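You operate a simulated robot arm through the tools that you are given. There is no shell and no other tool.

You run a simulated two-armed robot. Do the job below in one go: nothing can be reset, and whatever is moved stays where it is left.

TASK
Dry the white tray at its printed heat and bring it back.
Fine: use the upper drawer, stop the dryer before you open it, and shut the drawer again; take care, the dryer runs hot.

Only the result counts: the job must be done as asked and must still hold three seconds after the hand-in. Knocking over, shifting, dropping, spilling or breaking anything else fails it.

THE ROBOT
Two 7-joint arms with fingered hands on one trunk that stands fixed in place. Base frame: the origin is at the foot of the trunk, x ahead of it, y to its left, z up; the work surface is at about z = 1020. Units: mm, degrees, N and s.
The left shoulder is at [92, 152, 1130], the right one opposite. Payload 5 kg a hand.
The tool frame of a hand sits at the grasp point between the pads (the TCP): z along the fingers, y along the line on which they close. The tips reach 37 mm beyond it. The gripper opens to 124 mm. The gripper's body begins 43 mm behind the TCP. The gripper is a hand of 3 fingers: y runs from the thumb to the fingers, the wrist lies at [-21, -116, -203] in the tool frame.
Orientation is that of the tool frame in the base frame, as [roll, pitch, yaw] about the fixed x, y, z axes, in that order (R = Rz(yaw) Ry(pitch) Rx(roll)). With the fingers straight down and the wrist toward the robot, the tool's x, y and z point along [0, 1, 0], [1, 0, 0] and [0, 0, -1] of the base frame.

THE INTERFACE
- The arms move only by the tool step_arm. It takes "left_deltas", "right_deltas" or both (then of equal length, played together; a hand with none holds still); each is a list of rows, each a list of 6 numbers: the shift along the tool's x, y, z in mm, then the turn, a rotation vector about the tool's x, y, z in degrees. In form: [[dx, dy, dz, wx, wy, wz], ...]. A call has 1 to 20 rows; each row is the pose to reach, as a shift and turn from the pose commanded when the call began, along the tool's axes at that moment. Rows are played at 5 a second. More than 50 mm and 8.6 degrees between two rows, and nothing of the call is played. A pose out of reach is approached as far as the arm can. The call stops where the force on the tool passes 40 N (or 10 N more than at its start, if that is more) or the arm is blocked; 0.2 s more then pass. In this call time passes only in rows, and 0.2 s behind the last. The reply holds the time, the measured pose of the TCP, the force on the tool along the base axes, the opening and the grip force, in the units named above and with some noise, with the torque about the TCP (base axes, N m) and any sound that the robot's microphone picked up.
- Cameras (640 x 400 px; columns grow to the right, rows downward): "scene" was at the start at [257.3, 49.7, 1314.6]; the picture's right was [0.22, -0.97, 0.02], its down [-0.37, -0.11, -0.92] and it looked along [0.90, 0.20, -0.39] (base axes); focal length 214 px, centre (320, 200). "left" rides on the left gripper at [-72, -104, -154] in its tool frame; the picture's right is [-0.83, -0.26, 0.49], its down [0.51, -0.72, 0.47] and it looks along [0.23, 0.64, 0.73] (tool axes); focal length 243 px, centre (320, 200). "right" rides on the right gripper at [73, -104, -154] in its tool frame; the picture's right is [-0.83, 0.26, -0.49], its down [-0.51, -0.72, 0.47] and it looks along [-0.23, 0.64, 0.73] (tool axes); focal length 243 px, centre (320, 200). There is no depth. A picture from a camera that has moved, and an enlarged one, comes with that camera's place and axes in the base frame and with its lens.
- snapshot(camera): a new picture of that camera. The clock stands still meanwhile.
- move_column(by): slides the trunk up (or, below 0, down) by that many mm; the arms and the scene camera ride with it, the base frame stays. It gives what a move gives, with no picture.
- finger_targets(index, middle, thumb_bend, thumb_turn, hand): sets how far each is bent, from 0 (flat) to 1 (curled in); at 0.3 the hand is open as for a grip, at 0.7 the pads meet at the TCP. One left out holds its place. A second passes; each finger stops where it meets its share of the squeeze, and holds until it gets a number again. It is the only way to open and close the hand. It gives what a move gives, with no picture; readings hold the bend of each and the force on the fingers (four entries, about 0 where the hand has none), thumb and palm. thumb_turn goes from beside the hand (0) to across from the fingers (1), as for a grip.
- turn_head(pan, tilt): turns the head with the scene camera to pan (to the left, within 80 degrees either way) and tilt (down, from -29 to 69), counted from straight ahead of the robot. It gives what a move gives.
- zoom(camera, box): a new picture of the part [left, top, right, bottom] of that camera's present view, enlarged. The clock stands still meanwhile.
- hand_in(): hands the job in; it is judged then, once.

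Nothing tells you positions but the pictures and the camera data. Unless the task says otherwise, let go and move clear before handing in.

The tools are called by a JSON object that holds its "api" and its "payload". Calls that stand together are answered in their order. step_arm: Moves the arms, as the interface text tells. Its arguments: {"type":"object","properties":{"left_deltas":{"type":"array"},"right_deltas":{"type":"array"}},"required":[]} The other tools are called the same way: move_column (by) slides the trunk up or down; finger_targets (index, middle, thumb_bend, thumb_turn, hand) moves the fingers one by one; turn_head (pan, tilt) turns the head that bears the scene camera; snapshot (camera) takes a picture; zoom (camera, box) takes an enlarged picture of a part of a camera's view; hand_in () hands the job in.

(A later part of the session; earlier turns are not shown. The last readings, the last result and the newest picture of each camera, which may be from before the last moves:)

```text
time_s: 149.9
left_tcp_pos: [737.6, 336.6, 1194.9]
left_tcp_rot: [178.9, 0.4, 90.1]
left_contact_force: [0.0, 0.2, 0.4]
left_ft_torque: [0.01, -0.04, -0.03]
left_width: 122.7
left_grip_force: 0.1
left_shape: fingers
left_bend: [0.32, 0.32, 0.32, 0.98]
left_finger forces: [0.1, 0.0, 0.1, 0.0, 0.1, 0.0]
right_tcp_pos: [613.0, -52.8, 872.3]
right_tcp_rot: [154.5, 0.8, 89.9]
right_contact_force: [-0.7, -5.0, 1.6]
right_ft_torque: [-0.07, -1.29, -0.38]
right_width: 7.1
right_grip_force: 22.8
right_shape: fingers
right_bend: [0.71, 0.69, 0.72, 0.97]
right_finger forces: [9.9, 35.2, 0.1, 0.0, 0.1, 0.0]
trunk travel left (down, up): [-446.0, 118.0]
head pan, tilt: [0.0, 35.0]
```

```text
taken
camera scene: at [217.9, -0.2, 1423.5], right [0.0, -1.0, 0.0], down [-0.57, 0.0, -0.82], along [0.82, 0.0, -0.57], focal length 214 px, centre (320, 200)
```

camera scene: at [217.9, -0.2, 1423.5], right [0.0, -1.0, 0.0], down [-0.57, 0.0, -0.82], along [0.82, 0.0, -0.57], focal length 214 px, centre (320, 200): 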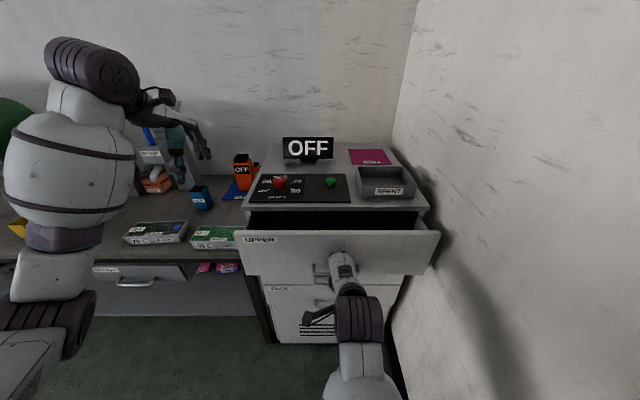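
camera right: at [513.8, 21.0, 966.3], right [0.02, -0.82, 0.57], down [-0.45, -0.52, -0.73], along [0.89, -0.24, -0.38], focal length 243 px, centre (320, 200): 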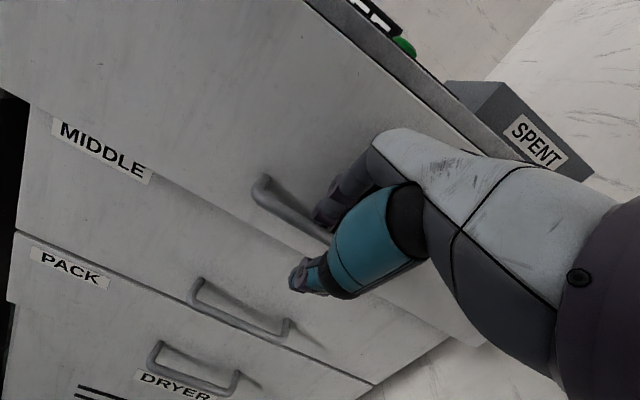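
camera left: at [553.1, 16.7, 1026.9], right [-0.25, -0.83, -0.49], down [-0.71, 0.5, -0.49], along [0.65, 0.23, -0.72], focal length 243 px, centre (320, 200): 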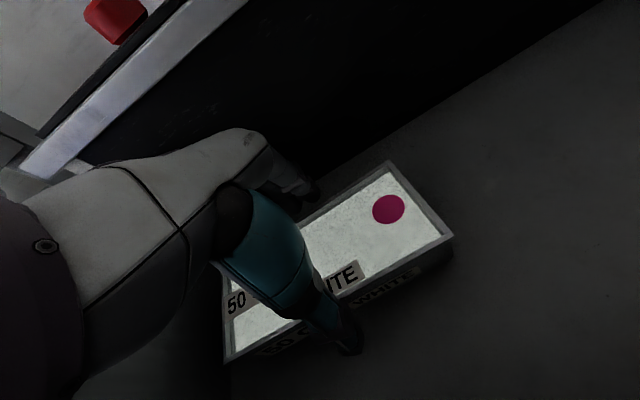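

It's about 97 mm open, enough for the panel grip. I'll release the bar and lift straight up.

{"api": "finger_targets", "payload": {"hand": "right", "index": 0.55, "middle": 0.55, "thumb_bend": 0.55}}

{"api": "step_arm", "payload": {"right_deltas": [[0, 4, -18, 0, 0, 0], [0, 12, -36, 0, 0, 0], [0, 24, -58, 0, 0, 0], [0, 40, -85, 0, 0, 0], [0, 60, -115, 0, 0, 0], [0, 85, -145, 0, 0, 0]]}}

{"api": "snapshot", "payload": {"camera": "right"}}

```text
time_s: 150.9
left_tcp_pos: [737.3, 337.3, 1194.2]
left_tcp_rot: [179.0, 0.3, 90.2]
left_contact_force: [-0.4, 0.0, -1.0]
left_ft_torque: [-0.02, 0.01, -0.02]
left_width: 122.6
left_grip_force: 0.2
left_shape: fingers
left_bend: [0.32, 0.32, 0.32, 0.98]
left_finger forces: [0.0, 0.0, 0.0, 0.0, 0.0, 0.1]
right_tcp_pos: [613.7, -52.4, 871.9]
right_tcp_rot: [154.6, 0.8, 89.9]
right_contact_force: [0.6, 0.6, 0.2]
right_ft_torque: [-0.01, -0.01, -0.01]
right_width: 52.9
right_grip_force: 0.5
right_shape: fingers
right_bend: [0.54, 0.55, 0.55, 0.97]
right_finger forces: [0.7, 0.1, 0.0, 0.0, 0.0, 0.0]
trunk travel left (down, up): [-446.0, 118.0]
head pan, tilt: [0.0, 35.0]
```

```text
time_s: 152.3
left_tcp_pos: [738.2, 336.5, 1194.3]
left_tcp_rot: [178.9, 0.3, 90.1]
left_contact_force: [0.1, 0.6, -0.7]
left_ft_torque: [-0.04, 0.01, 0.01]
left_width: 122.7
left_grip_force: 0.1
left_shape: fingers
left_bend: [0.32, 0.32, 0.32, 0.98]
left_finger forces: [0.0, 0.1, 0.0, 0.0, 0.0, 0.0]
right_tcp_pos: [629.9, -49.1, 1039.7]
right_tcp_rot: [154.7, 0.7, 89.9]
right_contact_force: [0.0, -0.1, -0.5]
right_ft_torque: [-0.01, 0.02, -0.02]
right_width: 51.9
right_grip_force: 0.0
right_shape: fingers
right_bend: [0.55, 0.55, 0.55, 0.97]
right_finger forces: [0.0, 0.1, 0.1, 0.0, 0.0, 0.1]
trunk travel left (down, up): [-446.0, 118.0]
head pan, tilt: [0.0, 35.0]
```

```text
taken
camera right: at [470.4, 23.8, 1134.6], right [0.03, -0.82, 0.57], down [-0.45, -0.52, -0.73], along [0.89, -0.24, -0.39], focal length 243 px, centre (320, 200)
```

right: 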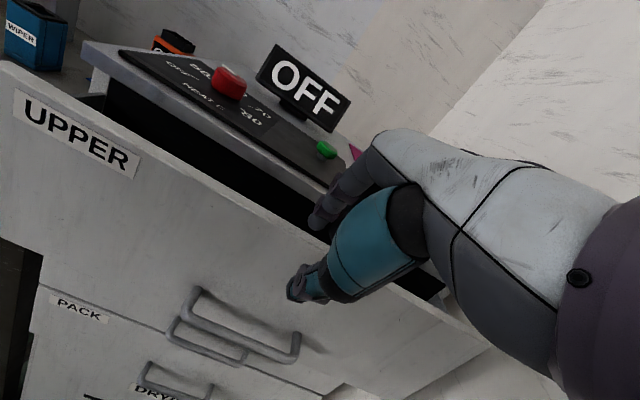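

{"api": "move_column", "payload": {"by": 107}}

{"api": "step_arm", "payload": {"right_deltas": [[0, 0, 0, 5, 0, 0], [0, 0, 0, 10, 0, 0], [0, 0, 0, 15, 0, 0], [0, 0, 0, 20, 0, 0], [0, 0, 0, 25.3, 0, 0]]}}

{"api": "zoom", "payload": {"camera": "scene", "box": [240, 200, 340, 270]}}

{"api": "snapshot", "payload": {"camera": "right"}}

```text
time_s: 153.7
left_tcp_pos: [739.0, 336.3, 1298.6]
left_tcp_rot: [179.2, 0.3, 90.1]
left_contact_force: [0.4, -0.1, -0.7]
left_ft_torque: [0.0, 0.01, 0.01]
left_width: 122.5
left_grip_force: 0.1
left_shape: fingers
left_bend: [0.32, 0.32, 0.32, 0.98]
left_finger forces: [0.1, 0.0, 0.0, 0.0, 0.1, 0.0]
right_tcp_pos: [629.0, -50.2, 1144.2]
right_tcp_rot: [154.8, 0.8, 89.9]
right_contact_force: [-0.3, -0.3, -0.5]
right_ft_torque: [-0.02, -0.07, -0.03]
right_width: 52.0
right_grip_force: 0.1
right_shape: fingers
right_bend: [0.55, 0.55, 0.55, 0.97]
right_finger forces: [0.0, 0.0, 0.0, 0.1, 0.0, 0.0]
trunk travel left (down, up): [-553.0, 11.0]
head pan, tilt: [0.0, 35.0]
```

```text
time_s: 154.8
left_tcp_pos: [740.3, 336.3, 1301.4]
left_tcp_rot: [179.0, 0.3, 90.1]
left_contact_force: [0.6, 0.7, 0.0]
left_ft_torque: [0.0, 0.02, 0.0]
left_width: 122.7
left_grip_force: 0.1
left_shape: fingers
left_bend: [0.32, 0.32, 0.32, 0.98]
left_finger forces: [0.0, 0.0, 0.0, 0.0, 0.0, 0.0]
right_tcp_pos: [628.7, -49.9, 1147.5]
right_tcp_rot: [-179.9, 0.7, 89.9]
right_contact_force: [-0.2, -0.4, -0.1]
right_ft_torque: [0.0, -0.01, -0.03]
right_width: 52.1
right_grip_force: 0.1
right_shape: fingers
right_bend: [0.55, 0.55, 0.55, 0.97]
right_finger forces: [0.0, 0.0, 0.0, 0.1, 0.0, 0.1]
trunk travel left (down, up): [-553.0, 11.0]
head pan, tilt: [0.0, 35.0]
```

```text
5.71 times, centred on (290, 235) of scene
camera zoom: at [131.9, 0.4, 1554.2], right [0.0, -1.0, 0.0], down [-0.57, 0.0, -0.82], along [0.82, 0.0, -0.57], focal length 1226 px, centre (491, 0)
```

zoom: 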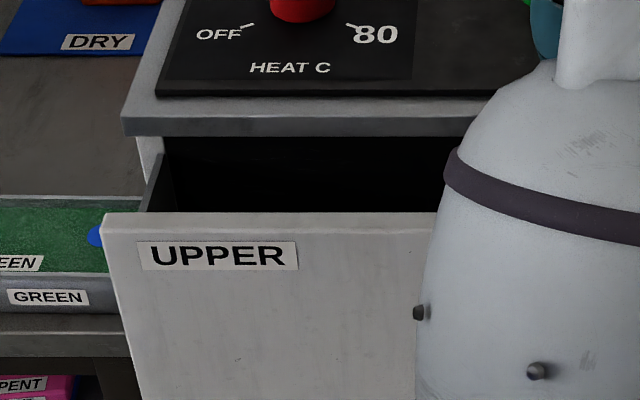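

```text
taken
camera right: at [525.2, 24.6, 1299.9], right [0.26, -0.82, 0.5], down [-0.72, -0.51, -0.46], along [0.64, -0.24, -0.73], focal length 243 px, centre (320, 200)
```

right: 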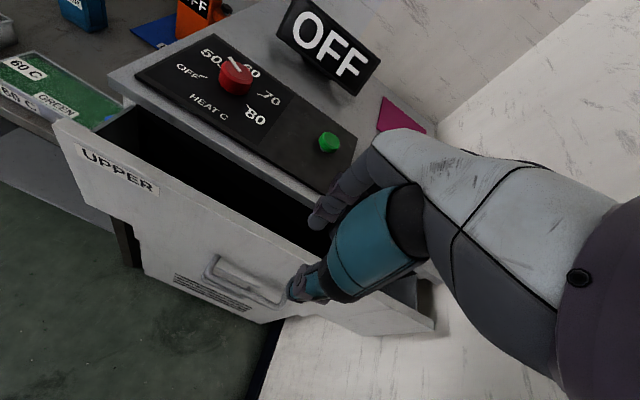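

The panel is now at x 685–700 (about 73 mm open). Lowering the fingers astride its edge.

{"api": "step_arm", "payload": {"right_deltas": [[0, 20, 35, 0, 0, 0], [0, 42, 70, 0, 0, 0], [0, 63, 105, 0, 0, 0], [0, 63, 130, 0, 0, 0], [0, 63, 156, 0, 0, 0]]}}

{"api": "snapshot", "payload": {"camera": "right"}}

```text
time_s: 156.1
left_tcp_pos: [736.7, 336.3, 1302.1]
left_tcp_rot: [178.8, 0.3, 90.2]
left_contact_force: [0.0, -0.3, -0.2]
left_ft_torque: [0.04, 0.03, -0.01]
left_width: 122.7
left_grip_force: 0.1
left_shape: fingers
left_bend: [0.32, 0.32, 0.32, 0.98]
left_finger forces: [0.0, 0.0, 0.0, 0.1, 0.1, 0.1]
right_tcp_pos: [691.0, -52.4, 991.6]
right_tcp_rot: [179.9, 0.7, 89.8]
right_contact_force: [-7.2, -0.6, 2.4]
right_ft_torque: [-0.05, -0.35, -0.13]
right_width: 52.0
right_grip_force: 3.7
right_shape: fingers
right_bend: [0.55, 0.57, 0.55, 0.97]
right_finger forces: [0.0, 7.7, 0.1, 0.0, 0.0, 0.1]
trunk travel left (down, up): [-553.0, 11.0]
head pan, tilt: [0.0, 35.0]
```

```text
taken
camera right: at [586.3, 21.6, 1143.7], right [0.26, -0.82, 0.5], down [-0.72, -0.51, -0.47], along [0.64, -0.24, -0.73], focal length 243 px, centre (320, 200)
```

right: 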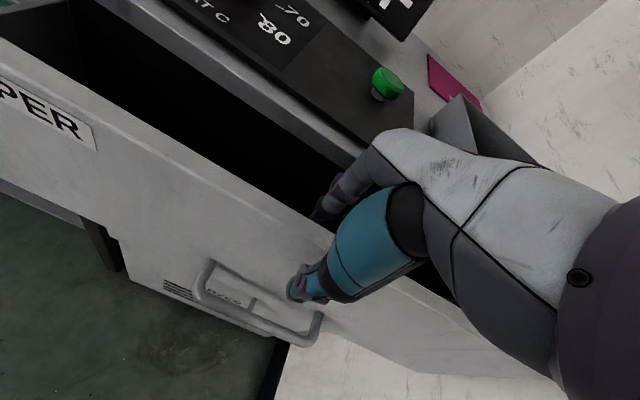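

{"api": "finger_targets", "payload": {"hand": "right", "index": 0.68, "middle": 0.68, "thumb_bend": 0.68}}

{"api": "step_arm", "payload": {"right_deltas": [[0, -8, 0, 0, 0, 0], [0, -20, 0, 0, 0, 0], [0, -34, 0, 0, 0, 0], [0, -49, 0, 0, 0, 0], [0, -64, 0, 0, 0, 0], [0, -79, 0, 0, 0, 0], [0, -94, 0, 0, 0, 0], [0, -109, 0, 0, 0, 0], [0, -124, 0, 0, 0, 0], [0, -139, 0, 0, 0, 0], [0, -154, 0, 0, 0, 0], [0, -169, 0, 0, 0, 0], [0, -183, 0, 0, 0, 0]]}}

{"api": "snapshot", "payload": {"camera": "right"}}

{"api": "snapshot", "payload": {"camera": "scene"}}

```text
time_s: 157.1
left_tcp_pos: [738.1, 337.0, 1301.1]
left_tcp_rot: [179.0, 0.3, 90.1]
left_contact_force: [-0.4, 0.6, 0.0]
left_ft_torque: [-0.01, 0.0, 0.0]
left_width: 122.6
left_grip_force: 0.1
left_shape: fingers
left_bend: [0.32, 0.32, 0.32, 0.98]
left_finger forces: [0.0, 0.0, 0.0, 0.1, 0.0, 0.0]
right_tcp_pos: [691.7, -52.7, 990.3]
right_tcp_rot: [179.9, 0.6, 90.0]
right_contact_force: [0.4, -1.0, -1.8]
right_ft_torque: [-0.07, -0.06, 0.05]
right_width: 19.8
right_grip_force: 4.2
right_shape: fingers
right_bend: [0.67, 0.67, 0.65, 0.98]
right_finger forces: [1.8, 2.0, 0.1, 0.0, 3.3, 0.0]
trunk travel left (down, up): [-553.0, 11.0]
head pan, tilt: [0.0, 35.0]
```

```text
time_s: 159.8
left_tcp_pos: [737.3, 336.6, 1301.3]
left_tcp_rot: [178.9, 0.3, 90.1]
left_contact_force: [-0.6, -0.5, 0.6]
left_ft_torque: [0.0, -0.03, -0.02]
left_width: 122.5
left_grip_force: 0.0
left_shape: fingers
left_bend: [0.32, 0.32, 0.32, 0.98]
left_finger forces: [0.0, 0.1, 0.1, 0.1, 0.0, 0.1]
right_tcp_pos: [508.3, -51.6, 989.7]
right_tcp_rot: [179.9, 0.8, 89.9]
right_contact_force: [0.3, -3.2, -1.9]
right_ft_torque: [-0.1, -0.03, 0.02]
right_width: 20.1
right_grip_force: 3.5
right_shape: fingers
right_bend: [0.66, 0.67, 0.65, 0.98]
right_finger forces: [2.0, 2.0, 0.0, 0.0, 3.4, 0.0]
trunk travel left (down, up): [-553.0, 11.0]
head pan, tilt: [0.0, 35.0]
```

```text
taken
camera right: at [403.6, 22.4, 1144.2], right [0.26, -0.82, 0.5], down [-0.72, -0.51, -0.47], along [0.64, -0.24, -0.73], focal length 243 px, centre (320, 200)
```

right: 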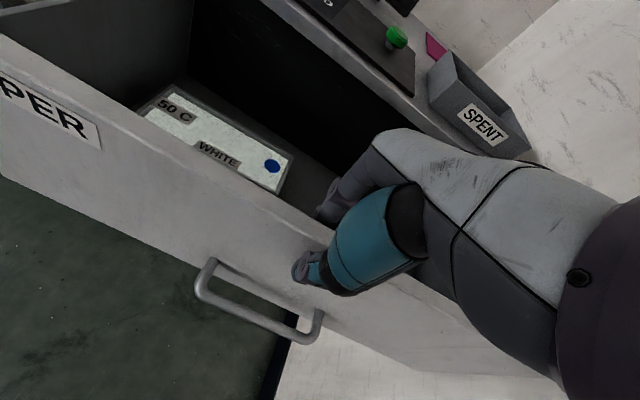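

```text
taken
camera scene: at [130.2, -0.4, 1554.3], right [0.0, -1.0, 0.0], down [-0.57, 0.0, -0.82], along [0.82, 0.0, -0.57], focal length 214 px, centre (320, 200)
```

scene: 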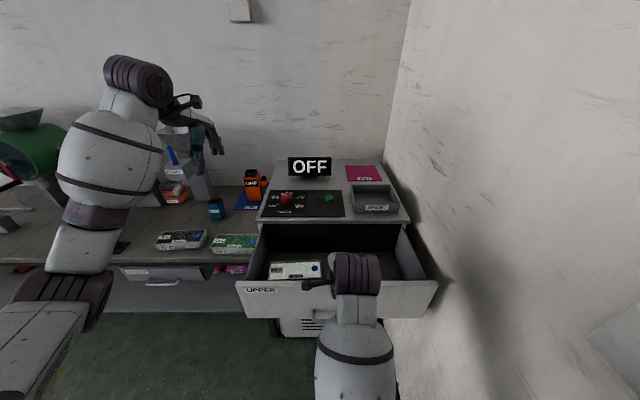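

The dot is blue, so the white tray is dry. I'll hold the drawer steady with the right hand and bring the left hand above the tray.

{"api": "step_arm", "payload": {"left_deltas": [[-35, -12, 10, 0, 0, 0], [-70, -24, 20, 0, 0, 0], [-105, -36, 30, 0, 0, 0], [-140, -47, 45, 0, 0, 0], [-175, -59, 60, 0, 0, 0], [-210, -71, 75, 0, 0, 0], [-243, -82, 90, 1, 0, 0]]}}

{"api": "snapshot", "payload": {"camera": "left"}}

{"api": "snapshot", "payload": {"camera": "scene"}}

```text
time_s: 161.4
left_tcp_pos: [658.9, 93.8, 1211.0]
left_tcp_rot: [-180.0, 0.2, 90.1]
left_contact_force: [0.1, -0.5, 0.5]
left_ft_torque: [0.0, 0.01, -0.02]
left_width: 122.5
left_grip_force: 0.1
left_shape: fingers
left_bend: [0.32, 0.32, 0.32, 0.98]
left_finger forces: [0.1, 0.0, 0.1, 0.0, 0.1, 0.0]
right_tcp_pos: [508.3, -52.2, 991.1]
right_tcp_rot: [-180.0, 0.8, 90.0]
right_contact_force: [0.4, -0.7, -0.7]
right_ft_torque: [-0.04, -0.03, 0.01]
right_width: 20.3
right_grip_force: 3.3
right_shape: fingers
right_bend: [0.66, 0.67, 0.65, 0.98]
right_finger forces: [1.8, 1.8, 0.0, 0.0, 3.7, 0.0]
trunk travel left (down, up): [-553.0, 11.0]
head pan, tilt: [0.0, 35.0]
```

```text
taken
camera left: at [553.2, 21.0, 1363.8], right [-0.26, -0.83, -0.49], down [-0.72, 0.5, -0.47], along [0.64, 0.23, -0.73], focal length 243 px, centre (320, 200)
```

left: 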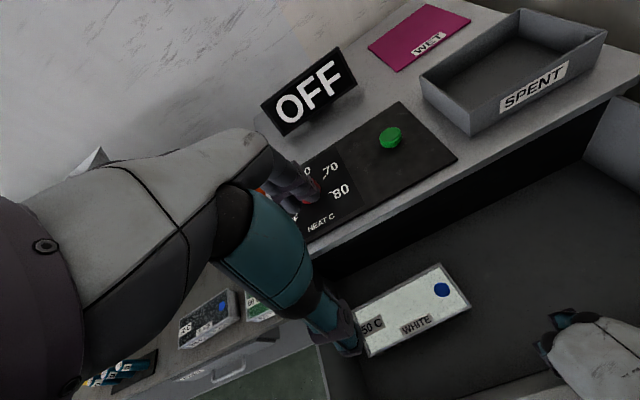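

```text
taken
camera scene: at [130.7, -0.7, 1554.3], right [0.0, -1.0, 0.0], down [-0.57, 0.0, -0.82], along [0.82, 0.0, -0.57], focal length 214 px, centre (320, 200)
```

scene: 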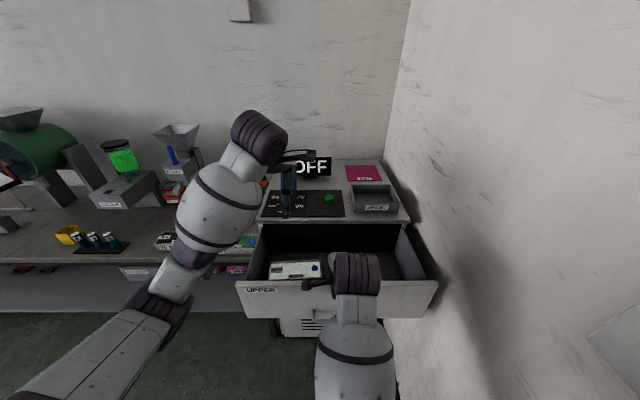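

The tray is at x 613–699, y -2–194, right under the left hand. Opening fully and lowering in stages.

{"api": "finger_targets", "payload": {"hand": "left", "index": 0.3, "middle": 0.3, "thumb_bend": 0.3}}

{"api": "step_arm", "payload": {"left_deltas": [[1, -1, 40, 0, 0, 0], [2, -2, 80, 0, 0, 0], [2, -2, 120, 0, 0, 0], [2, -2, 160, 0, 0, 0], [2, -2, 200, 0, 0, 0], [2, -2, 240, 0, 0, 0], [2, -2, 260, 0, 0, 0]]}}

{"api": "snapshot", "payload": {"camera": "left"}}

{"api": "snapshot", "payload": {"camera": "scene"}}

```text
time_s: 162.4
left_tcp_pos: [659.3, 94.9, 1210.9]
left_tcp_rot: [179.9, 0.4, 90.0]
left_contact_force: [0.5, -0.1, -0.2]
left_ft_torque: [0.02, -0.01, 0.02]
left_width: 128.2
left_grip_force: 0.1
left_shape: fingers
left_bend: [0.3, 0.3, 0.3, 0.98]
left_finger forces: [0.1, 0.1, 0.0, 0.1, 0.1, 0.0]
right_tcp_pos: [509.0, -51.5, 990.8]
right_tcp_rot: [179.8, 0.7, 89.8]
right_contact_force: [-0.1, -1.6, 0.3]
right_ft_torque: [-0.03, -0.02, 0.03]
right_width: 19.9
right_grip_force: 3.6
right_shape: fingers
right_bend: [0.66, 0.67, 0.65, 0.98]
right_finger forces: [1.8, 1.9, 0.1, 0.0, 3.8, 0.1]
trunk travel left (down, up): [-553.0, 11.0]
head pan, tilt: [0.0, 35.0]
```

```text
time_s: 164.1
left_tcp_pos: [656.2, 93.8, 951.7]
left_tcp_rot: [179.9, 0.4, 90.1]
left_contact_force: [-0.6, 0.0, 0.6]
left_ft_torque: [0.01, 0.04, 0.01]
left_width: 128.3
left_grip_force: 0.0
left_shape: fingers
left_bend: [0.3, 0.3, 0.3, 0.98]
left_finger forces: [0.0, 0.0, 0.1, 0.1, 0.1, 0.0]
right_tcp_pos: [508.8, -51.4, 990.8]
right_tcp_rot: [179.9, 0.7, 89.9]
right_contact_force: [0.6, -1.5, 0.1]
right_ft_torque: [-0.05, -0.01, 0.03]
right_width: 20.1
right_grip_force: 4.0
right_shape: fingers
right_bend: [0.66, 0.67, 0.65, 0.98]
right_finger forces: [1.8, 1.9, 0.0, 0.0, 3.9, 0.1]
trunk travel left (down, up): [-553.0, 11.0]
head pan, tilt: [0.0, 35.0]
```

```text
taken
camera left: at [551.0, 21.6, 1103.8], right [-0.26, -0.83, -0.49], down [-0.72, 0.5, -0.47], along [0.64, 0.23, -0.73], focal length 243 px, centre (320, 200)
```

left: 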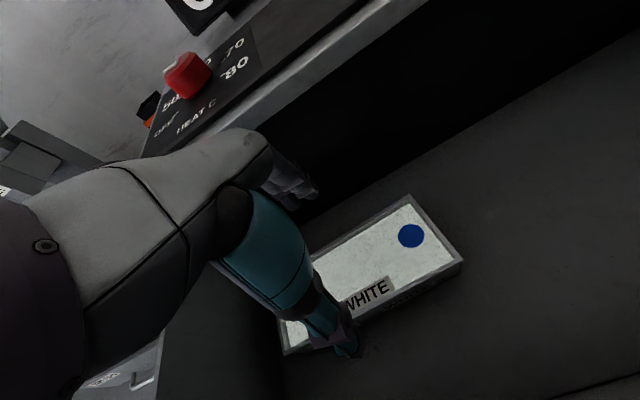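

```text
taken
camera scene: at [130.8, 0.1, 1554.3], right [0.0, -1.0, 0.0], down [-0.57, 0.0, -0.82], along [0.82, 0.0, -0.57], focal length 214 px, centre (320, 200)
```

scene: 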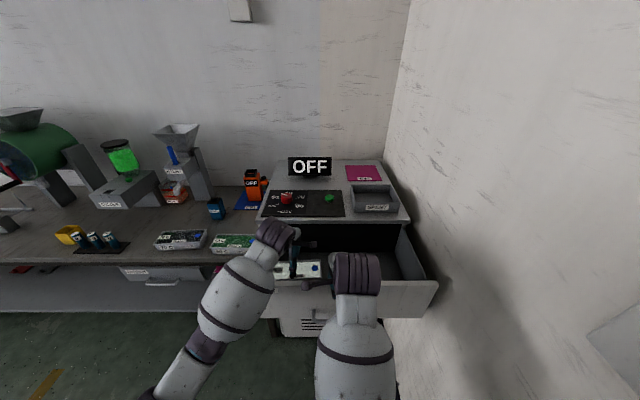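

{"api": "step_arm", "payload": {"left_deltas": [[0, 1, 25, 0, 0, 0], [0, 1, 50, 0, 0, 0], [0, 1, 65, 0, 0, 0], [0, 1, 74, 0, 0, 0]]}}

{"api": "snapshot", "payload": {"camera": "left"}}

```text
time_s: 165.1
left_tcp_pos: [656.8, 93.7, 878.1]
left_tcp_rot: [-180.0, 0.3, 90.0]
left_contact_force: [1.2, -0.7, 0.0]
left_ft_torque: [0.0, 0.01, 0.01]
left_width: 128.2
left_grip_force: 0.1
left_shape: fingers
left_bend: [0.3, 0.3, 0.3, 0.98]
left_finger forces: [0.0, 0.0, 0.0, 0.0, 0.0, 0.0]
right_tcp_pos: [509.4, -50.8, 990.8]
right_tcp_rot: [179.9, 0.6, 89.9]
right_contact_force: [2.6, -1.3, -0.1]
right_ft_torque: [-0.01, -0.09, 0.06]
right_width: 20.2
right_grip_force: 4.4
right_shape: fingers
right_bend: [0.66, 0.66, 0.65, 0.98]
right_finger forces: [2.7, 2.8, 0.0, 0.0, 2.6, 0.0]
trunk travel left (down, up): [-553.0, 11.0]
head pan, tilt: [0.0, 35.0]
```

```text
taken
camera left: at [551.5, 21.7, 1029.9], right [-0.26, -0.83, -0.49], down [-0.72, 0.5, -0.47], along [0.64, 0.23, -0.73], focal length 243 px, centre (320, 200)
```

left: 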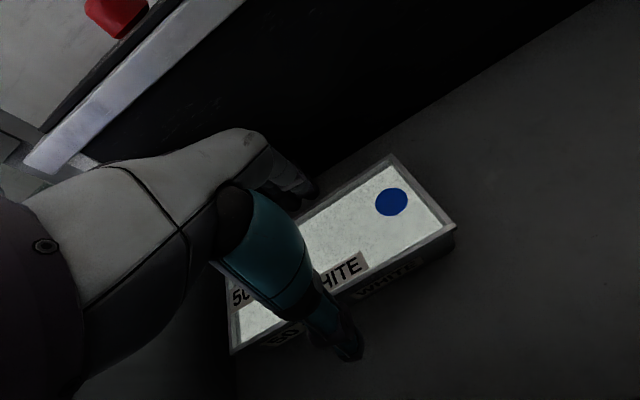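

The fingers straddle the tray as before. Gripping it.

{"api": "finger_targets", "payload": {"hand": "left", "index": 0.56, "middle": 0.56, "thumb_bend": 0.56}}

{"api": "step_arm", "payload": {"left_deltas": [[0, 0, -8, 0, 0, 0], [0, 0, -18, 0, 0, 0], [0, 0, -30, 0, 0, 0]]}}

{"api": "snapshot", "payload": {"camera": "left"}}

```text
time_s: 166.1
left_tcp_pos: [657.7, 93.5, 876.7]
left_tcp_rot: [179.9, 0.3, 90.2]
left_contact_force: [2.5, 0.3, 1.6]
left_ft_torque: [0.09, -0.38, -0.06]
left_width: 87.0
left_grip_force: 20.0
left_shape: fingers
left_bend: [0.46, 0.49, 0.45, 0.96]
left_finger forces: [11.6, 9.8, 0.1, 0.0, 19.1, 0.0]
right_tcp_pos: [508.2, -51.6, 989.1]
right_tcp_rot: [179.8, 0.8, 89.8]
right_contact_force: [4.2, -1.4, -0.8]
right_ft_torque: [-0.05, -0.1, 0.01]
right_width: 20.1
right_grip_force: 4.2
right_shape: fingers
right_bend: [0.66, 0.66, 0.66, 0.98]
right_finger forces: [2.8, 3.0, 0.0, 0.1, 2.5, 0.0]
trunk travel left (down, up): [-553.0, 11.0]
head pan, tilt: [0.0, 35.0]
```

```text
time_s: 166.8
left_tcp_pos: [657.6, 93.6, 907.3]
left_tcp_rot: [179.9, 0.2, 90.1]
left_contact_force: [0.3, -0.8, -5.4]
left_ft_torque: [-0.01, -0.04, 0.0]
left_width: 87.1
left_grip_force: 19.9
left_shape: fingers
left_bend: [0.46, 0.5, 0.45, 0.96]
left_finger forces: [11.3, 8.6, 0.0, 0.0, 19.8, 0.0]
right_tcp_pos: [509.6, -51.0, 991.1]
right_tcp_rot: [180.0, 0.6, 89.8]
right_contact_force: [1.1, -1.3, 1.3]
right_ft_torque: [-0.04, -0.07, 0.04]
right_width: 20.0
right_grip_force: 4.0
right_shape: fingers
right_bend: [0.66, 0.67, 0.65, 0.98]
right_finger forces: [2.3, 2.2, 0.1, 0.1, 4.1, 0.1]
trunk travel left (down, up): [-553.0, 11.0]
head pan, tilt: [0.0, 35.0]
```

```text
taken
camera left: at [551.9, 21.6, 1059.9], right [-0.26, -0.83, -0.49], down [-0.72, 0.5, -0.47], along [0.64, 0.23, -0.73], focal length 243 px, centre (320, 200)
```

left: 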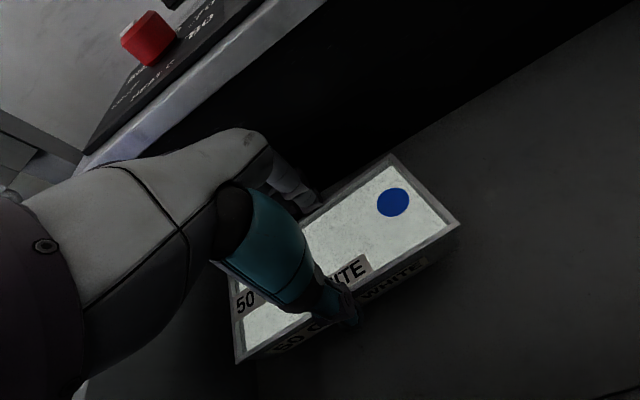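

The tray is lifted. Raising it clear, then moving it to the left over the bench.

{"api": "step_arm", "payload": {"left_deltas": [[0, 0, -40, 0, 0, 0], [0, 0, -80, 0, 0, 0], [0, 0, -120, 0, 0, 0], [0, 0, -160, 0, 0, 0], [0, 0, -200, 0, 0, 0], [0, 0, -240, 0, 0, 0], [0, 0, -280, 0, 0, 0], [0, 0, -306, 0, 0, 0]]}}

{"api": "step_arm", "payload": {"left_deltas": [[37, 18, 0, 0, 0, 0], [74, 37, 0, 0, 0, 0], [111, 55, 0, 0, 0, 0], [148, 73, 0, 0, 0, 0], [185, 91, 0, 0, 0, 0], [222, 110, 0, 0, 0, 0], [259, 128, 0, 0, 0, 0], [296, 146, 0, 0, 0, 0]]}}

{"api": "snapshot", "payload": {"camera": "scene"}}

{"api": "snapshot", "payload": {"camera": "left"}}

```text
time_s: 168.7
left_tcp_pos: [658.7, 92.8, 1212.6]
left_tcp_rot: [-179.9, 0.4, 90.1]
left_contact_force: [0.3, -0.1, -4.5]
left_ft_torque: [0.05, -0.05, 0.04]
left_width: 86.7
left_grip_force: 19.5
left_shape: fingers
left_bend: [0.46, 0.5, 0.45, 0.96]
left_finger forces: [11.2, 8.8, 0.0, 0.0, 20.0, 0.0]
right_tcp_pos: [508.2, -52.6, 990.7]
right_tcp_rot: [179.8, 0.6, 90.0]
right_contact_force: [1.4, 2.8, 0.5]
right_ft_torque: [0.14, -0.01, 0.09]
right_width: 20.4
right_grip_force: 3.4
right_shape: fingers
right_bend: [0.66, 0.67, 0.65, 0.98]
right_finger forces: [2.2, 2.2, 0.1, 0.0, 3.3, 0.1]
trunk travel left (down, up): [-553.0, 11.0]
head pan, tilt: [0.0, 35.0]
```

```text
time_s: 170.4
left_tcp_pos: [805.8, 392.5, 1209.7]
left_tcp_rot: [-180.0, 0.4, 90.0]
left_contact_force: [0.2, 0.5, -5.6]
left_ft_torque: [-0.01, -0.03, 0.02]
left_width: 86.8
left_grip_force: 19.7
left_shape: fingers
left_bend: [0.46, 0.5, 0.45, 0.96]
left_finger forces: [11.0, 8.8, 0.0, 0.1, 19.8, 0.0]
right_tcp_pos: [510.9, -51.7, 990.3]
right_tcp_rot: [180.0, 0.7, 90.0]
right_contact_force: [-0.2, -1.8, 1.1]
right_ft_torque: [-0.06, 0.05, 0.04]
right_width: 20.2
right_grip_force: 4.0
right_shape: fingers
right_bend: [0.66, 0.67, 0.65, 0.98]
right_finger forces: [1.8, 1.8, 0.1, 0.0, 4.4, 0.0]
trunk travel left (down, up): [-553.0, 11.0]
head pan, tilt: [0.0, 35.0]
```

```text
taken
camera scene: at [131.8, 1.7, 1554.1], right [0.0, -1.0, 0.0], down [-0.57, 0.0, -0.82], along [0.82, 0.0, -0.57], focal length 214 px, centre (320, 200)
```

scene: 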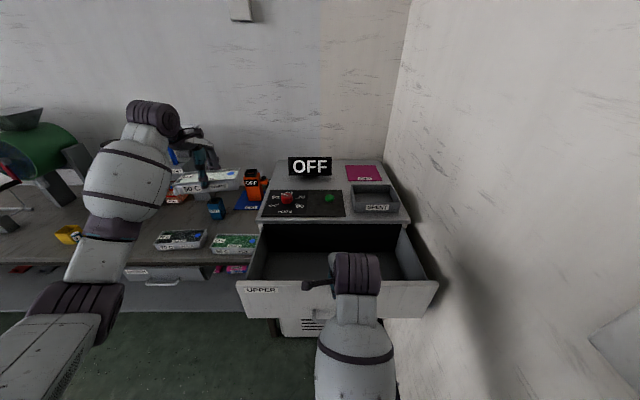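

```text
taken
camera left: at [698.5, 320.8, 1362.9], right [-0.26, -0.83, -0.49], down [-0.72, 0.5, -0.47], along [0.64, 0.23, -0.73], focal length 243 px, centre (320, 200)
```

left: 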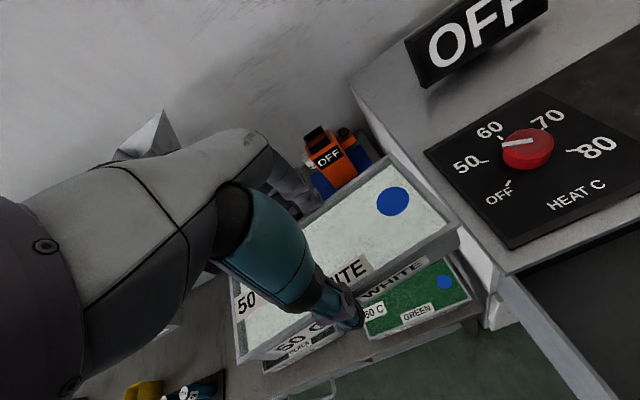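

The tray is safe over the bench. Now the right hand pushes the drawer in, as before.

{"api": "step_arm", "payload": {"right_deltas": [[0, 8, 0, 0, 0, 0], [0, 22, 0, 0, 0, 0], [0, 38, 0, 0, 0, 0], [0, 54, 0, 0, 0, 0], [0, 70, 0, 0, 0, 0], [0, 86, 0, 0, 0, 0], [0, 102, 0, 0, 0, 0], [0, 118, 0, 0, 0, 0], [0, 134, 0, 0, 0, 0], [0, 150, 0, 0, 0, 0], [0, 166, 0, 0, 0, 0], [0, 178, 0, 0, 0, 0]]}}

{"api": "finger_targets", "payload": {"hand": "right", "index": 0.55, "middle": 0.55, "thumb_bend": 0.5}}

{"api": "step_arm", "payload": {"right_deltas": [[0, 0, -25, 0, 0, 0], [0, 0, -60, 0, 0, 0], [0, -20, -90, 0, 0, 0], [0, -55, -90, 0, 0, 0], [0, -95, -90, 0, 0, 0], [0, -115, -90, 0, 0, 0]]}}

{"api": "snapshot", "payload": {"camera": "right"}}

```text
time_s: 173.1
left_tcp_pos: [804.1, 391.2, 1209.6]
left_tcp_rot: [-179.9, 0.4, 90.2]
left_contact_force: [0.4, -1.0, -4.3]
left_ft_torque: [0.01, -0.04, 0.0]
left_width: 86.8
left_grip_force: 19.7
left_shape: fingers
left_bend: [0.46, 0.5, 0.45, 0.96]
left_finger forces: [11.0, 8.8, 0.0, 0.0, 19.5, 0.1]
right_tcp_pos: [686.8, -51.6, 991.3]
right_tcp_rot: [179.9, 0.7, 89.8]
right_contact_force: [-0.5, -0.8, -1.6]
right_ft_torque: [-0.01, 0.03, 0.04]
right_width: 20.2
right_grip_force: 3.6
right_shape: fingers
right_bend: [0.67, 0.67, 0.65, 0.97]
right_finger forces: [1.5, 1.5, 0.1, 0.0, 3.8, 0.0]
trunk travel left (down, up): [-553.0, 11.0]
head pan, tilt: [0.0, 35.0]
```

```text
time_s: 174.1
left_tcp_pos: [803.1, 390.2, 1211.2]
left_tcp_rot: [-179.9, 0.2, 90.1]
left_contact_force: [-0.1, 0.8, -4.0]
left_ft_torque: [-0.01, -0.03, 0.01]
left_width: 86.7
left_grip_force: 19.4
left_shape: fingers
left_bend: [0.46, 0.5, 0.45, 0.96]
left_finger forces: [10.9, 8.8, 0.0, 0.0, 19.6, 0.0]
right_tcp_pos: [686.4, -52.3, 991.5]
right_tcp_rot: [179.9, 0.7, 89.9]
right_contact_force: [0.7, -0.5, 0.2]
right_ft_torque: [0.01, -0.01, 0.0]
right_width: 59.5
right_grip_force: 0.0
right_shape: fingers
right_bend: [0.55, 0.55, 0.5, 0.97]
right_finger forces: [0.0, 0.0, 0.0, 0.0, 0.0, 0.2]
trunk travel left (down, up): [-553.0, 11.0]
head pan, tilt: [0.0, 35.0]
```

```text
time_s: 175.4
left_tcp_pos: [803.1, 391.5, 1210.6]
left_tcp_rot: [180.0, 0.4, 90.1]
left_contact_force: [-0.8, -0.1, -4.6]
left_ft_torque: [0.01, -0.05, 0.01]
left_width: 86.8
left_grip_force: 20.2
left_shape: fingers
left_bend: [0.46, 0.5, 0.45, 0.96]
left_finger forces: [11.1, 8.8, 0.0, 0.0, 19.7, 0.1]
right_tcp_pos: [572.1, -51.3, 1082.1]
right_tcp_rot: [179.9, 0.8, 89.9]
right_contact_force: [0.3, 1.1, -0.3]
right_ft_torque: [0.0, 0.01, 0.01]
right_width: 59.4
right_grip_force: 0.1
right_shape: fingers
right_bend: [0.55, 0.55, 0.5, 0.97]
right_finger forces: [0.1, 0.1, 0.1, 0.1, 0.1, 0.0]
trunk travel left (down, up): [-553.0, 11.0]
head pan, tilt: [0.0, 35.0]
```

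```text
taken
camera right: at [466.7, 23.6, 1234.7], right [0.26, -0.82, 0.5], down [-0.72, -0.51, -0.47], along [0.64, -0.24, -0.73], focal length 243 px, centre (320, 200)
```

right: 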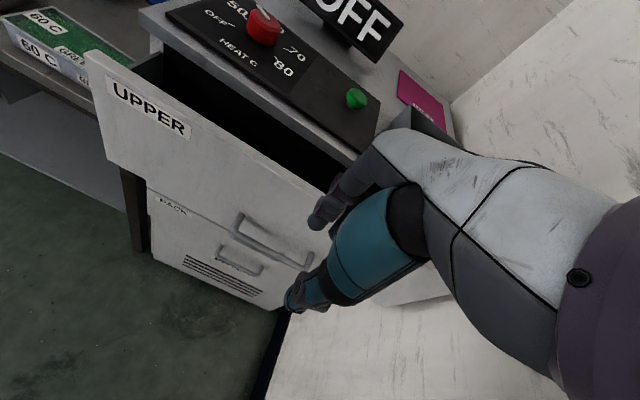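

Now the fist goes down in front of the panel to push it shut.

{"api": "finger_targets", "payload": {"hand": "right", "index": 0.7, "middle": 0.7, "thumb_bend": 0.7}}

{"api": "step_arm", "payload": {"right_deltas": [[0, 0, 40, 0, 0, 0], [0, 0, 80, 0, 0, 0], [0, 0, 120, 0, 0, 0], [0, 0, 160, 0, 0, 0], [0, 0, 200, 0, 0, 0]]}}

{"api": "step_arm", "payload": {"right_deltas": [[0, 14, 0, 0, 0, 0], [0, 28, 0, 0, 0, 0], [0, 42, 0, 0, 0, 0], [0, 56, 0, 0, 0, 0], [0, 70, 0, 0, 0, 0], [0, 82, 0, 0, 0, 0], [0, 92, 0, 0, 0, 0], [0, 101, 0, 0, 0, 0], [0, 109, 0, 0, 0, 0], [0, 117, 0, 0, 0, 0], [0, 125, 0, 0, 0, 0]]}}

{"api": "zoom", "payload": {"camera": "scene", "box": [240, 180, 430, 300]}}

```text
time_s: 176.4
left_tcp_pos: [804.0, 390.4, 1209.9]
left_tcp_rot: [-180.0, 0.5, 90.1]
left_contact_force: [-0.2, 0.6, -5.2]
left_ft_torque: [0.0, -0.03, -0.01]
left_width: 86.7
left_grip_force: 19.8
left_shape: fingers
left_bend: [0.46, 0.5, 0.45, 0.96]
left_finger forces: [10.9, 8.8, 0.0, 0.0, 19.6, 0.0]
right_tcp_pos: [571.6, -50.1, 1082.0]
right_tcp_rot: [180.0, 0.9, 89.9]
right_contact_force: [-0.2, -0.4, -0.2]
right_ft_torque: [0.02, -0.03, -0.03]
right_width: 7.3
right_grip_force: 0.0
right_shape: fingers
right_bend: [0.7, 0.7, 0.7, 0.97]
right_finger forces: [0.1, 0.0, 0.0, 0.0, 0.1, 0.0]
trunk travel left (down, up): [-553.0, 11.0]
head pan, tilt: [0.0, 35.0]
```

```text
time_s: 177.7
left_tcp_pos: [804.1, 391.2, 1210.7]
left_tcp_rot: [-180.0, 0.3, 90.1]
left_contact_force: [0.2, -0.8, -5.3]
left_ft_torque: [0.01, -0.03, -0.02]
left_width: 87.0
left_grip_force: 19.9
left_shape: fingers
left_bend: [0.46, 0.5, 0.45, 0.96]
left_finger forces: [11.0, 8.8, 0.1, 0.0, 19.6, 0.0]
right_tcp_pos: [573.7, -52.9, 880.8]
right_tcp_rot: [179.9, 0.8, 89.9]
right_contact_force: [0.1, -0.4, 0.4]
right_ft_torque: [0.0, -0.03, 0.01]
right_width: 6.9
right_grip_force: 0.2
right_shape: fingers
right_bend: [0.7, 0.7, 0.7, 0.97]
right_finger forces: [0.0, 0.0, 0.1, 0.0, 0.1, 0.0]
trunk travel left (down, up): [-553.0, 11.0]
head pan, tilt: [0.0, 35.0]
```

```text
time_s: 180.1
left_tcp_pos: [800.6, 390.9, 1213.0]
left_tcp_rot: [179.9, 0.3, 90.1]
left_contact_force: [-1.0, 0.1, -4.3]
left_ft_torque: [0.01, -0.01, -0.04]
left_width: 86.8
left_grip_force: 19.8
left_shape: fingers
left_bend: [0.46, 0.5, 0.45, 0.96]
left_finger forces: [10.9, 8.8, 0.1, 0.0, 19.7, 0.0]
right_tcp_pos: [693.7, -53.1, 881.7]
right_tcp_rot: [179.9, 0.7, 89.9]
right_contact_force: [-18.2, -1.3, 6.0]
right_ft_torque: [-0.11, 0.16, -0.21]
right_width: 3.6
right_grip_force: 8.9
right_shape: fingers
right_bend: [0.7, 0.71, 0.7, 0.97]
right_finger forces: [4.1, 14.4, 0.0, 0.1, 0.0, 0.0]
trunk travel left (down, up): [-553.0, 11.0]
head pan, tilt: [0.0, 35.0]
```

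```text
3.33 times, centred on (335, 240) of scene
camera zoom: at [127.7, 0.5, 1554.5], right [0.0, -1.0, 0.0], down [-0.57, 0.0, -0.82], along [0.82, 0.0, -0.57], focal length 715 px, centre (270, 67)
```

zoom: 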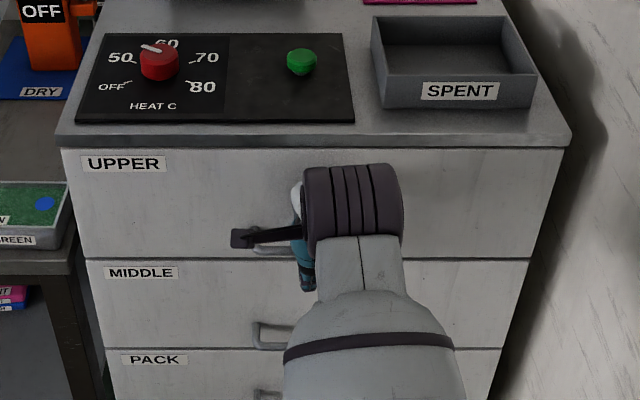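

The drawer is shut flush. I'll back the right hand off and park it high again.

{"api": "step_arm", "payload": {"right_deltas": [[0, -25, 0, 0, 0, 0], [0, -60, 0, 0, 0, 0], [0, -85, -30, 0, 0, 0], [0, -85, -75, 0, 0, 0], [0, -85, -120, 0, 0, 0], [0, -85, -165, 0, 0, 0], [0, -85, -210, 0, 0, 0], [0, -60, -250, 0, 0, 0], [0, -30, -290, 0, 0, 0]]}}

{"api": "step_arm", "payload": {"right_deltas": [[-5, 35, -25, 0, 0, 0], [-10, 70, -50, 0, 0, 0], [-15, 105, -80, 0, 0, 0], [-22, 135, -110, 0, 0, 0], [-29, 160, -145, 0, 0, 0], [-36, 180, -185, 0, 0, 0], [-43, 195, -225, 0, 0, 0], [-50, 205, -270, 0, 0, 0], [-55, 210, -315, 0, 0, 0], [-58, 210, -360, 0, 0, 0]]}}

{"api": "snapshot", "payload": {"camera": "scene"}}

```text
time_s: 182.1
left_tcp_pos: [805.1, 392.7, 1209.7]
left_tcp_rot: [180.0, 0.4, 90.0]
left_contact_force: [0.3, 0.2, -4.8]
left_ft_torque: [-0.02, 0.01, -0.02]
left_width: 86.7
left_grip_force: 19.6
left_shape: fingers
left_bend: [0.46, 0.5, 0.45, 0.96]
left_finger forces: [11.0, 8.7, 0.0, 0.0, 19.6, 0.1]
right_tcp_pos: [666.8, -49.1, 1173.5]
right_tcp_rot: [-180.0, 0.8, 89.8]
right_contact_force: [-1.0, 0.6, 0.8]
right_ft_torque: [0.01, 0.02, -0.01]
right_width: 6.6
right_grip_force: 0.1
right_shape: fingers
right_bend: [0.7, 0.7, 0.7, 0.97]
right_finger forces: [0.1, 0.0, 0.1, 0.0, 0.1, 0.0]
trunk travel left (down, up): [-553.0, 11.0]
head pan, tilt: [0.0, 35.0]
```

```text
time_s: 184.2
left_tcp_pos: [802.5, 390.4, 1212.5]
left_tcp_rot: [179.9, 0.3, 90.1]
left_contact_force: [-0.2, -0.1, -3.9]
left_ft_torque: [-0.03, -0.01, -0.02]
left_width: 86.7
left_grip_force: 19.8
left_shape: fingers
left_bend: [0.46, 0.5, 0.45, 0.96]
left_finger forces: [11.0, 8.9, 0.0, 0.0, 19.7, 0.0]
right_tcp_pos: [874.3, -103.1, 1533.7]
right_tcp_rot: [179.7, 0.9, 89.9]
right_contact_force: [-0.9, -0.8, 0.2]
right_ft_torque: [0.0, -0.03, 0.0]
right_width: 6.8
right_grip_force: 0.0
right_shape: fingers
right_bend: [0.7, 0.7, 0.7, 0.97]
right_finger forces: [0.0, 0.1, 0.0, 0.0, 0.0, 0.0]
trunk travel left (down, up): [-553.0, 11.0]
head pan, tilt: [0.0, 35.0]
```

```text
taken
camera scene: at [129.3, 0.6, 1554.7], right [0.0, -1.0, 0.0], down [-0.57, 0.0, -0.82], along [0.82, 0.0, -0.57], focal length 214 px, centre (320, 200)
```

scene: 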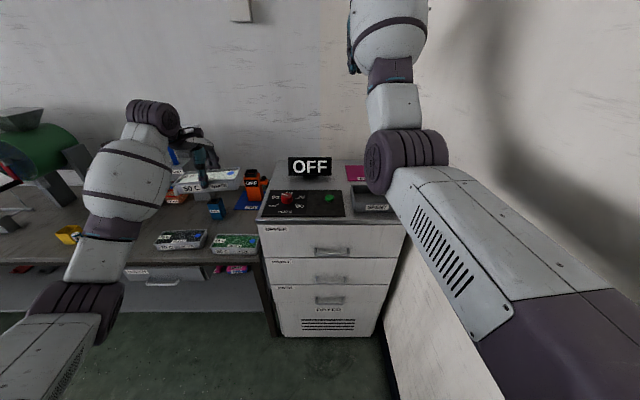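

The drawer is closed. Lowering the trunk by 180 mm, with both hands clear.

{"api": "move_column", "payload": {"by": -180}}

{"api": "snapshot", "payload": {"camera": "left"}}

```text
time_s: 186.2
left_tcp_pos: [803.8, 391.1, 1032.4]
left_tcp_rot: [179.9, 0.4, 90.0]
left_contact_force: [-1.3, -0.7, -4.3]
left_ft_torque: [0.02, -0.01, -0.03]
left_width: 87.1
left_grip_force: 19.2
left_shape: fingers
left_bend: [0.46, 0.5, 0.45, 0.96]
left_finger forces: [11.0, 8.9, 0.1, 0.0, 19.6, 0.0]
right_tcp_pos: [874.6, -101.7, 1353.7]
right_tcp_rot: [180.0, 0.8, 89.9]
right_contact_force: [-0.8, -0.6, 0.3]
right_ft_torque: [0.0, 0.0, -0.01]
right_width: 6.7
right_grip_force: 0.1
right_shape: fingers
right_bend: [0.7, 0.7, 0.7, 0.98]
right_finger forces: [0.1, 0.0, 0.1, 0.0, 0.0, 0.0]
trunk travel left (down, up): [-373.0, 191.0]
head pan, tilt: [0.0, 35.0]
```

```text
taken
camera left: at [697.1, 320.1, 1184.8], right [-0.26, -0.83, -0.49], down [-0.72, 0.5, -0.48], along [0.64, 0.23, -0.73], focal length 243 px, centre (320, 200)
```

left: 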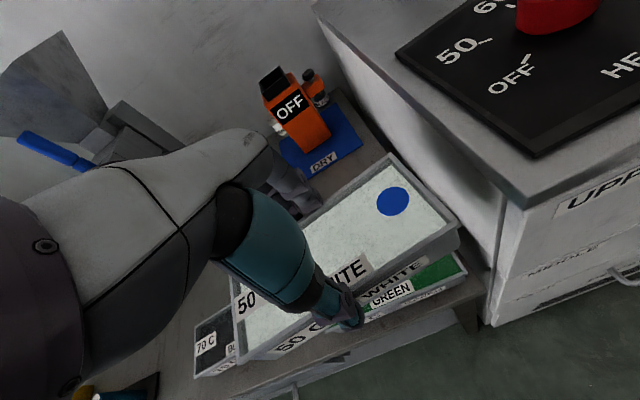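

{"api": "step_arm", "payload": {"left_deltas": [[0, 34, 8, 0, 0, 0], [0, 68, 16, 0, 0, 0], [-1, 102, 24, 0, 0, 0], [-1, 136, 40, 0, 0, 0], [-1, 169, 60, 0, 0, 0], [-1, 169, 90, 0, 0, 0]]}}

{"api": "snapshot", "payload": {"camera": "left"}}

{"api": "snapshot", "payload": {"camera": "scene"}}

```text
time_s: 187.7
left_tcp_pos: [971.4, 390.4, 940.5]
left_tcp_rot: [180.0, 0.4, 90.1]
left_contact_force: [0.2, 0.6, -3.6]
left_ft_torque: [-0.03, 0.0, -0.01]
left_width: 86.7
left_grip_force: 19.7
left_shape: fingers
left_bend: [0.47, 0.5, 0.45, 0.96]
left_finger forces: [11.1, 8.5, 0.0, 0.0, 19.5, 0.1]
right_tcp_pos: [876.5, -102.7, 1350.9]
right_tcp_rot: [-180.0, 0.8, 89.9]
right_contact_force: [0.1, 1.2, -0.9]
right_ft_torque: [-0.01, 0.03, 0.0]
right_width: 7.0
right_grip_force: 0.1
right_shape: fingers
right_bend: [0.7, 0.7, 0.7, 0.98]
right_finger forces: [0.1, 0.0, 0.0, 0.0, 0.1, 0.0]
trunk travel left (down, up): [-373.0, 191.0]
head pan, tilt: [0.0, 35.0]
```

```text
taken
camera left: at [867.0, 319.0, 1093.2], right [-0.26, -0.83, -0.49], down [-0.72, 0.5, -0.48], along [0.64, 0.23, -0.73], focal length 243 px, centre (320, 200)
```

left: 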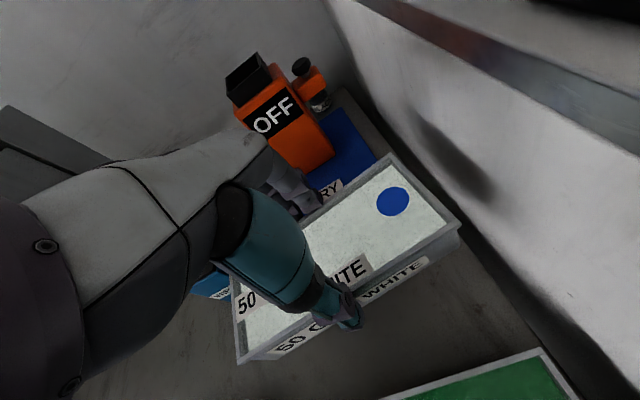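

```text
taken
camera scene: at [242.9, 1.3, 1343.5], right [0.0, -1.0, 0.0], down [-0.57, 0.0, -0.82], along [0.82, 0.0, -0.57], focal length 214 px, centre (320, 200)
```

scene: 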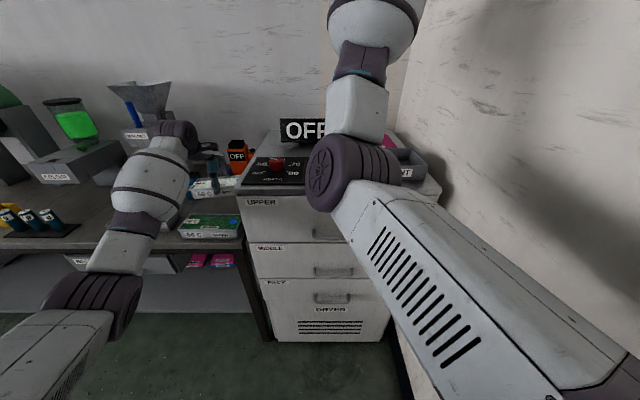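

Positioned over the tray's original spot. Lowering to just above the bench.

{"api": "step_arm", "payload": {"left_deltas": [[0, 1, 25, 0, 0, 0], [0, 1, 50, 0, 0, 0], [0, 1, 64, 0, 0, 0], [0, 1, 72, 0, 0, 0]]}}

{"api": "snapshot", "payload": {"camera": "left"}}

```text
time_s: 188.7
left_tcp_pos: [972.9, 390.5, 867.5]
left_tcp_rot: [-180.0, 0.4, 90.0]
left_contact_force: [-0.3, 0.2, -5.1]
left_ft_torque: [0.0, -0.04, -0.02]
left_width: 86.5
left_grip_force: 19.5
left_shape: fingers
left_bend: [0.47, 0.5, 0.45, 0.96]
left_finger forces: [11.0, 8.5, 0.0, 0.1, 19.3, 0.1]
right_tcp_pos: [876.7, -102.7, 1351.3]
right_tcp_rot: [180.0, 0.8, 89.9]
right_contact_force: [-0.6, 0.6, 0.5]
right_ft_torque: [-0.04, 0.01, 0.02]
right_width: 6.5
right_grip_force: 0.2
right_shape: fingers
right_bend: [0.7, 0.7, 0.7, 0.98]
right_finger forces: [0.0, 0.0, 0.0, 0.0, 0.0, 0.0]
trunk travel left (down, up): [-373.0, 191.0]
head pan, tilt: [0.0, 35.0]
```

```text
taken
camera left: at [867.4, 318.7, 1020.6], right [-0.26, -0.83, -0.49], down [-0.72, 0.5, -0.47], along [0.64, 0.23, -0.73], focal length 243 px, centre (320, 200)
```

left: 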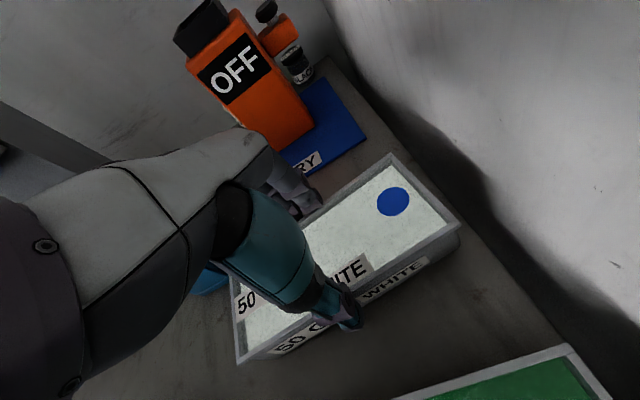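

{"api": "step_arm", "payload": {"left_deltas": [[0, 0, 3, 0, 0, 0], [0, 0, 6, 0, 0, 0]]}}

```text
time_s: 189.2
left_tcp_pos: [972.9, 389.2, 863.3]
left_tcp_rot: [179.9, 0.2, 90.1]
left_contact_force: [-0.2, -0.5, -2.4]
left_ft_torque: [0.12, -0.07, 0.01]
left_width: 86.6
left_grip_force: 19.8
left_shape: fingers
left_bend: [0.47, 0.5, 0.45, 0.96]
left_finger forces: [10.9, 9.4, 0.0, 0.0, 19.9, 0.1]
right_tcp_pos: [875.3, -102.6, 1352.9]
right_tcp_rot: [179.8, 0.7, 90.0]
right_contact_force: [0.5, -0.2, 0.3]
right_ft_torque: [-0.01, 0.0, 0.01]
right_width: 6.7
right_grip_force: 0.0
right_shape: fingers
right_bend: [0.7, 0.7, 0.7, 0.98]
right_finger forces: [0.1, 0.0, 0.0, 0.0, 0.0, 0.1]
trunk travel left (down, up): [-373.0, 191.0]
head pan, tilt: [0.0, 35.0]
```

{"api": "step_arm", "payload": {"left_deltas": [[0, 0, 2, 0, 0, 0]]}}

```text
time_s: 189.7
left_tcp_pos: [973.1, 389.9, 861.9]
left_tcp_rot: [179.8, 0.3, 89.9]
left_contact_force: [0.2, 0.1, 2.3]
left_ft_torque: [0.1, -0.32, 0.04]
left_width: 86.9
left_grip_force: 19.9
left_shape: fingers
left_bend: [0.47, 0.5, 0.45, 0.96]
left_finger forces: [10.5, 9.5, 0.0, 0.0, 20.4, 0.0]
right_tcp_pos: [874.6, -103.6, 1353.8]
right_tcp_rot: [179.8, 0.8, 89.9]
right_contact_force: [-0.5, -1.1, -0.5]
right_ft_torque: [0.06, 0.04, 0.01]
right_width: 6.9
right_grip_force: 0.1
right_shape: fingers
right_bend: [0.7, 0.7, 0.7, 0.98]
right_finger forces: [0.1, 0.0, 0.1, 0.0, 0.1, 0.1]
trunk travel left (down, up): [-373.0, 191.0]
head pan, tilt: [0.0, 35.0]
```

The tray rests on the bench. Releasing it and checking before I lift.

{"api": "finger_targets", "payload": {"hand": "left", "index": 0.3, "middle": 0.3, "thumb_bend": 0.3}}

{"api": "snapshot", "payload": {"camera": "left"}}

```text
time_s: 190.7
left_tcp_pos: [972.7, 390.1, 861.4]
left_tcp_rot: [-180.0, 0.3, 90.1]
left_contact_force: [0.2, 0.0, 0.4]
left_ft_torque: [0.01, -0.01, 0.0]
left_width: 128.2
left_grip_force: 0.0
left_shape: fingers
left_bend: [0.3, 0.3, 0.3, 0.97]
left_finger forces: [0.1, 0.1, 0.0, 0.0, 0.0, 0.0]
right_tcp_pos: [875.5, -102.2, 1352.6]
right_tcp_rot: [179.9, 0.7, 89.8]
right_contact_force: [0.2, 0.2, 0.2]
right_ft_torque: [-0.05, -0.01, -0.04]
right_width: 6.7
right_grip_force: 0.0
right_shape: fingers
right_bend: [0.7, 0.7, 0.7, 0.98]
right_finger forces: [0.0, 0.0, 0.0, 0.0, 0.0, 0.0]
trunk travel left (down, up): [-373.0, 191.0]
head pan, tilt: [0.0, 35.0]
```

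```text
taken
camera left: at [867.1, 317.9, 1014.2], right [-0.26, -0.83, -0.49], down [-0.72, 0.5, -0.47], along [0.64, 0.23, -0.73], focal length 243 px, centre (320, 200)
```

left: 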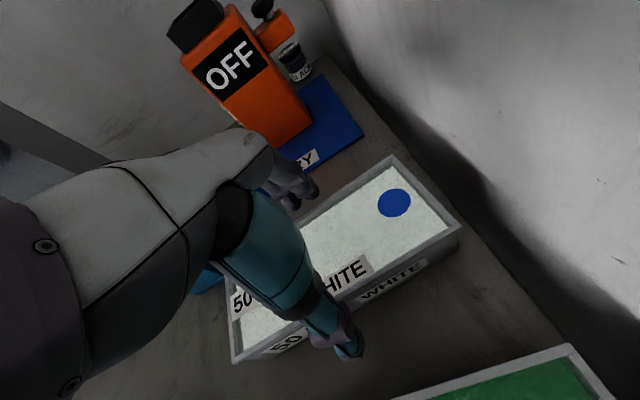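

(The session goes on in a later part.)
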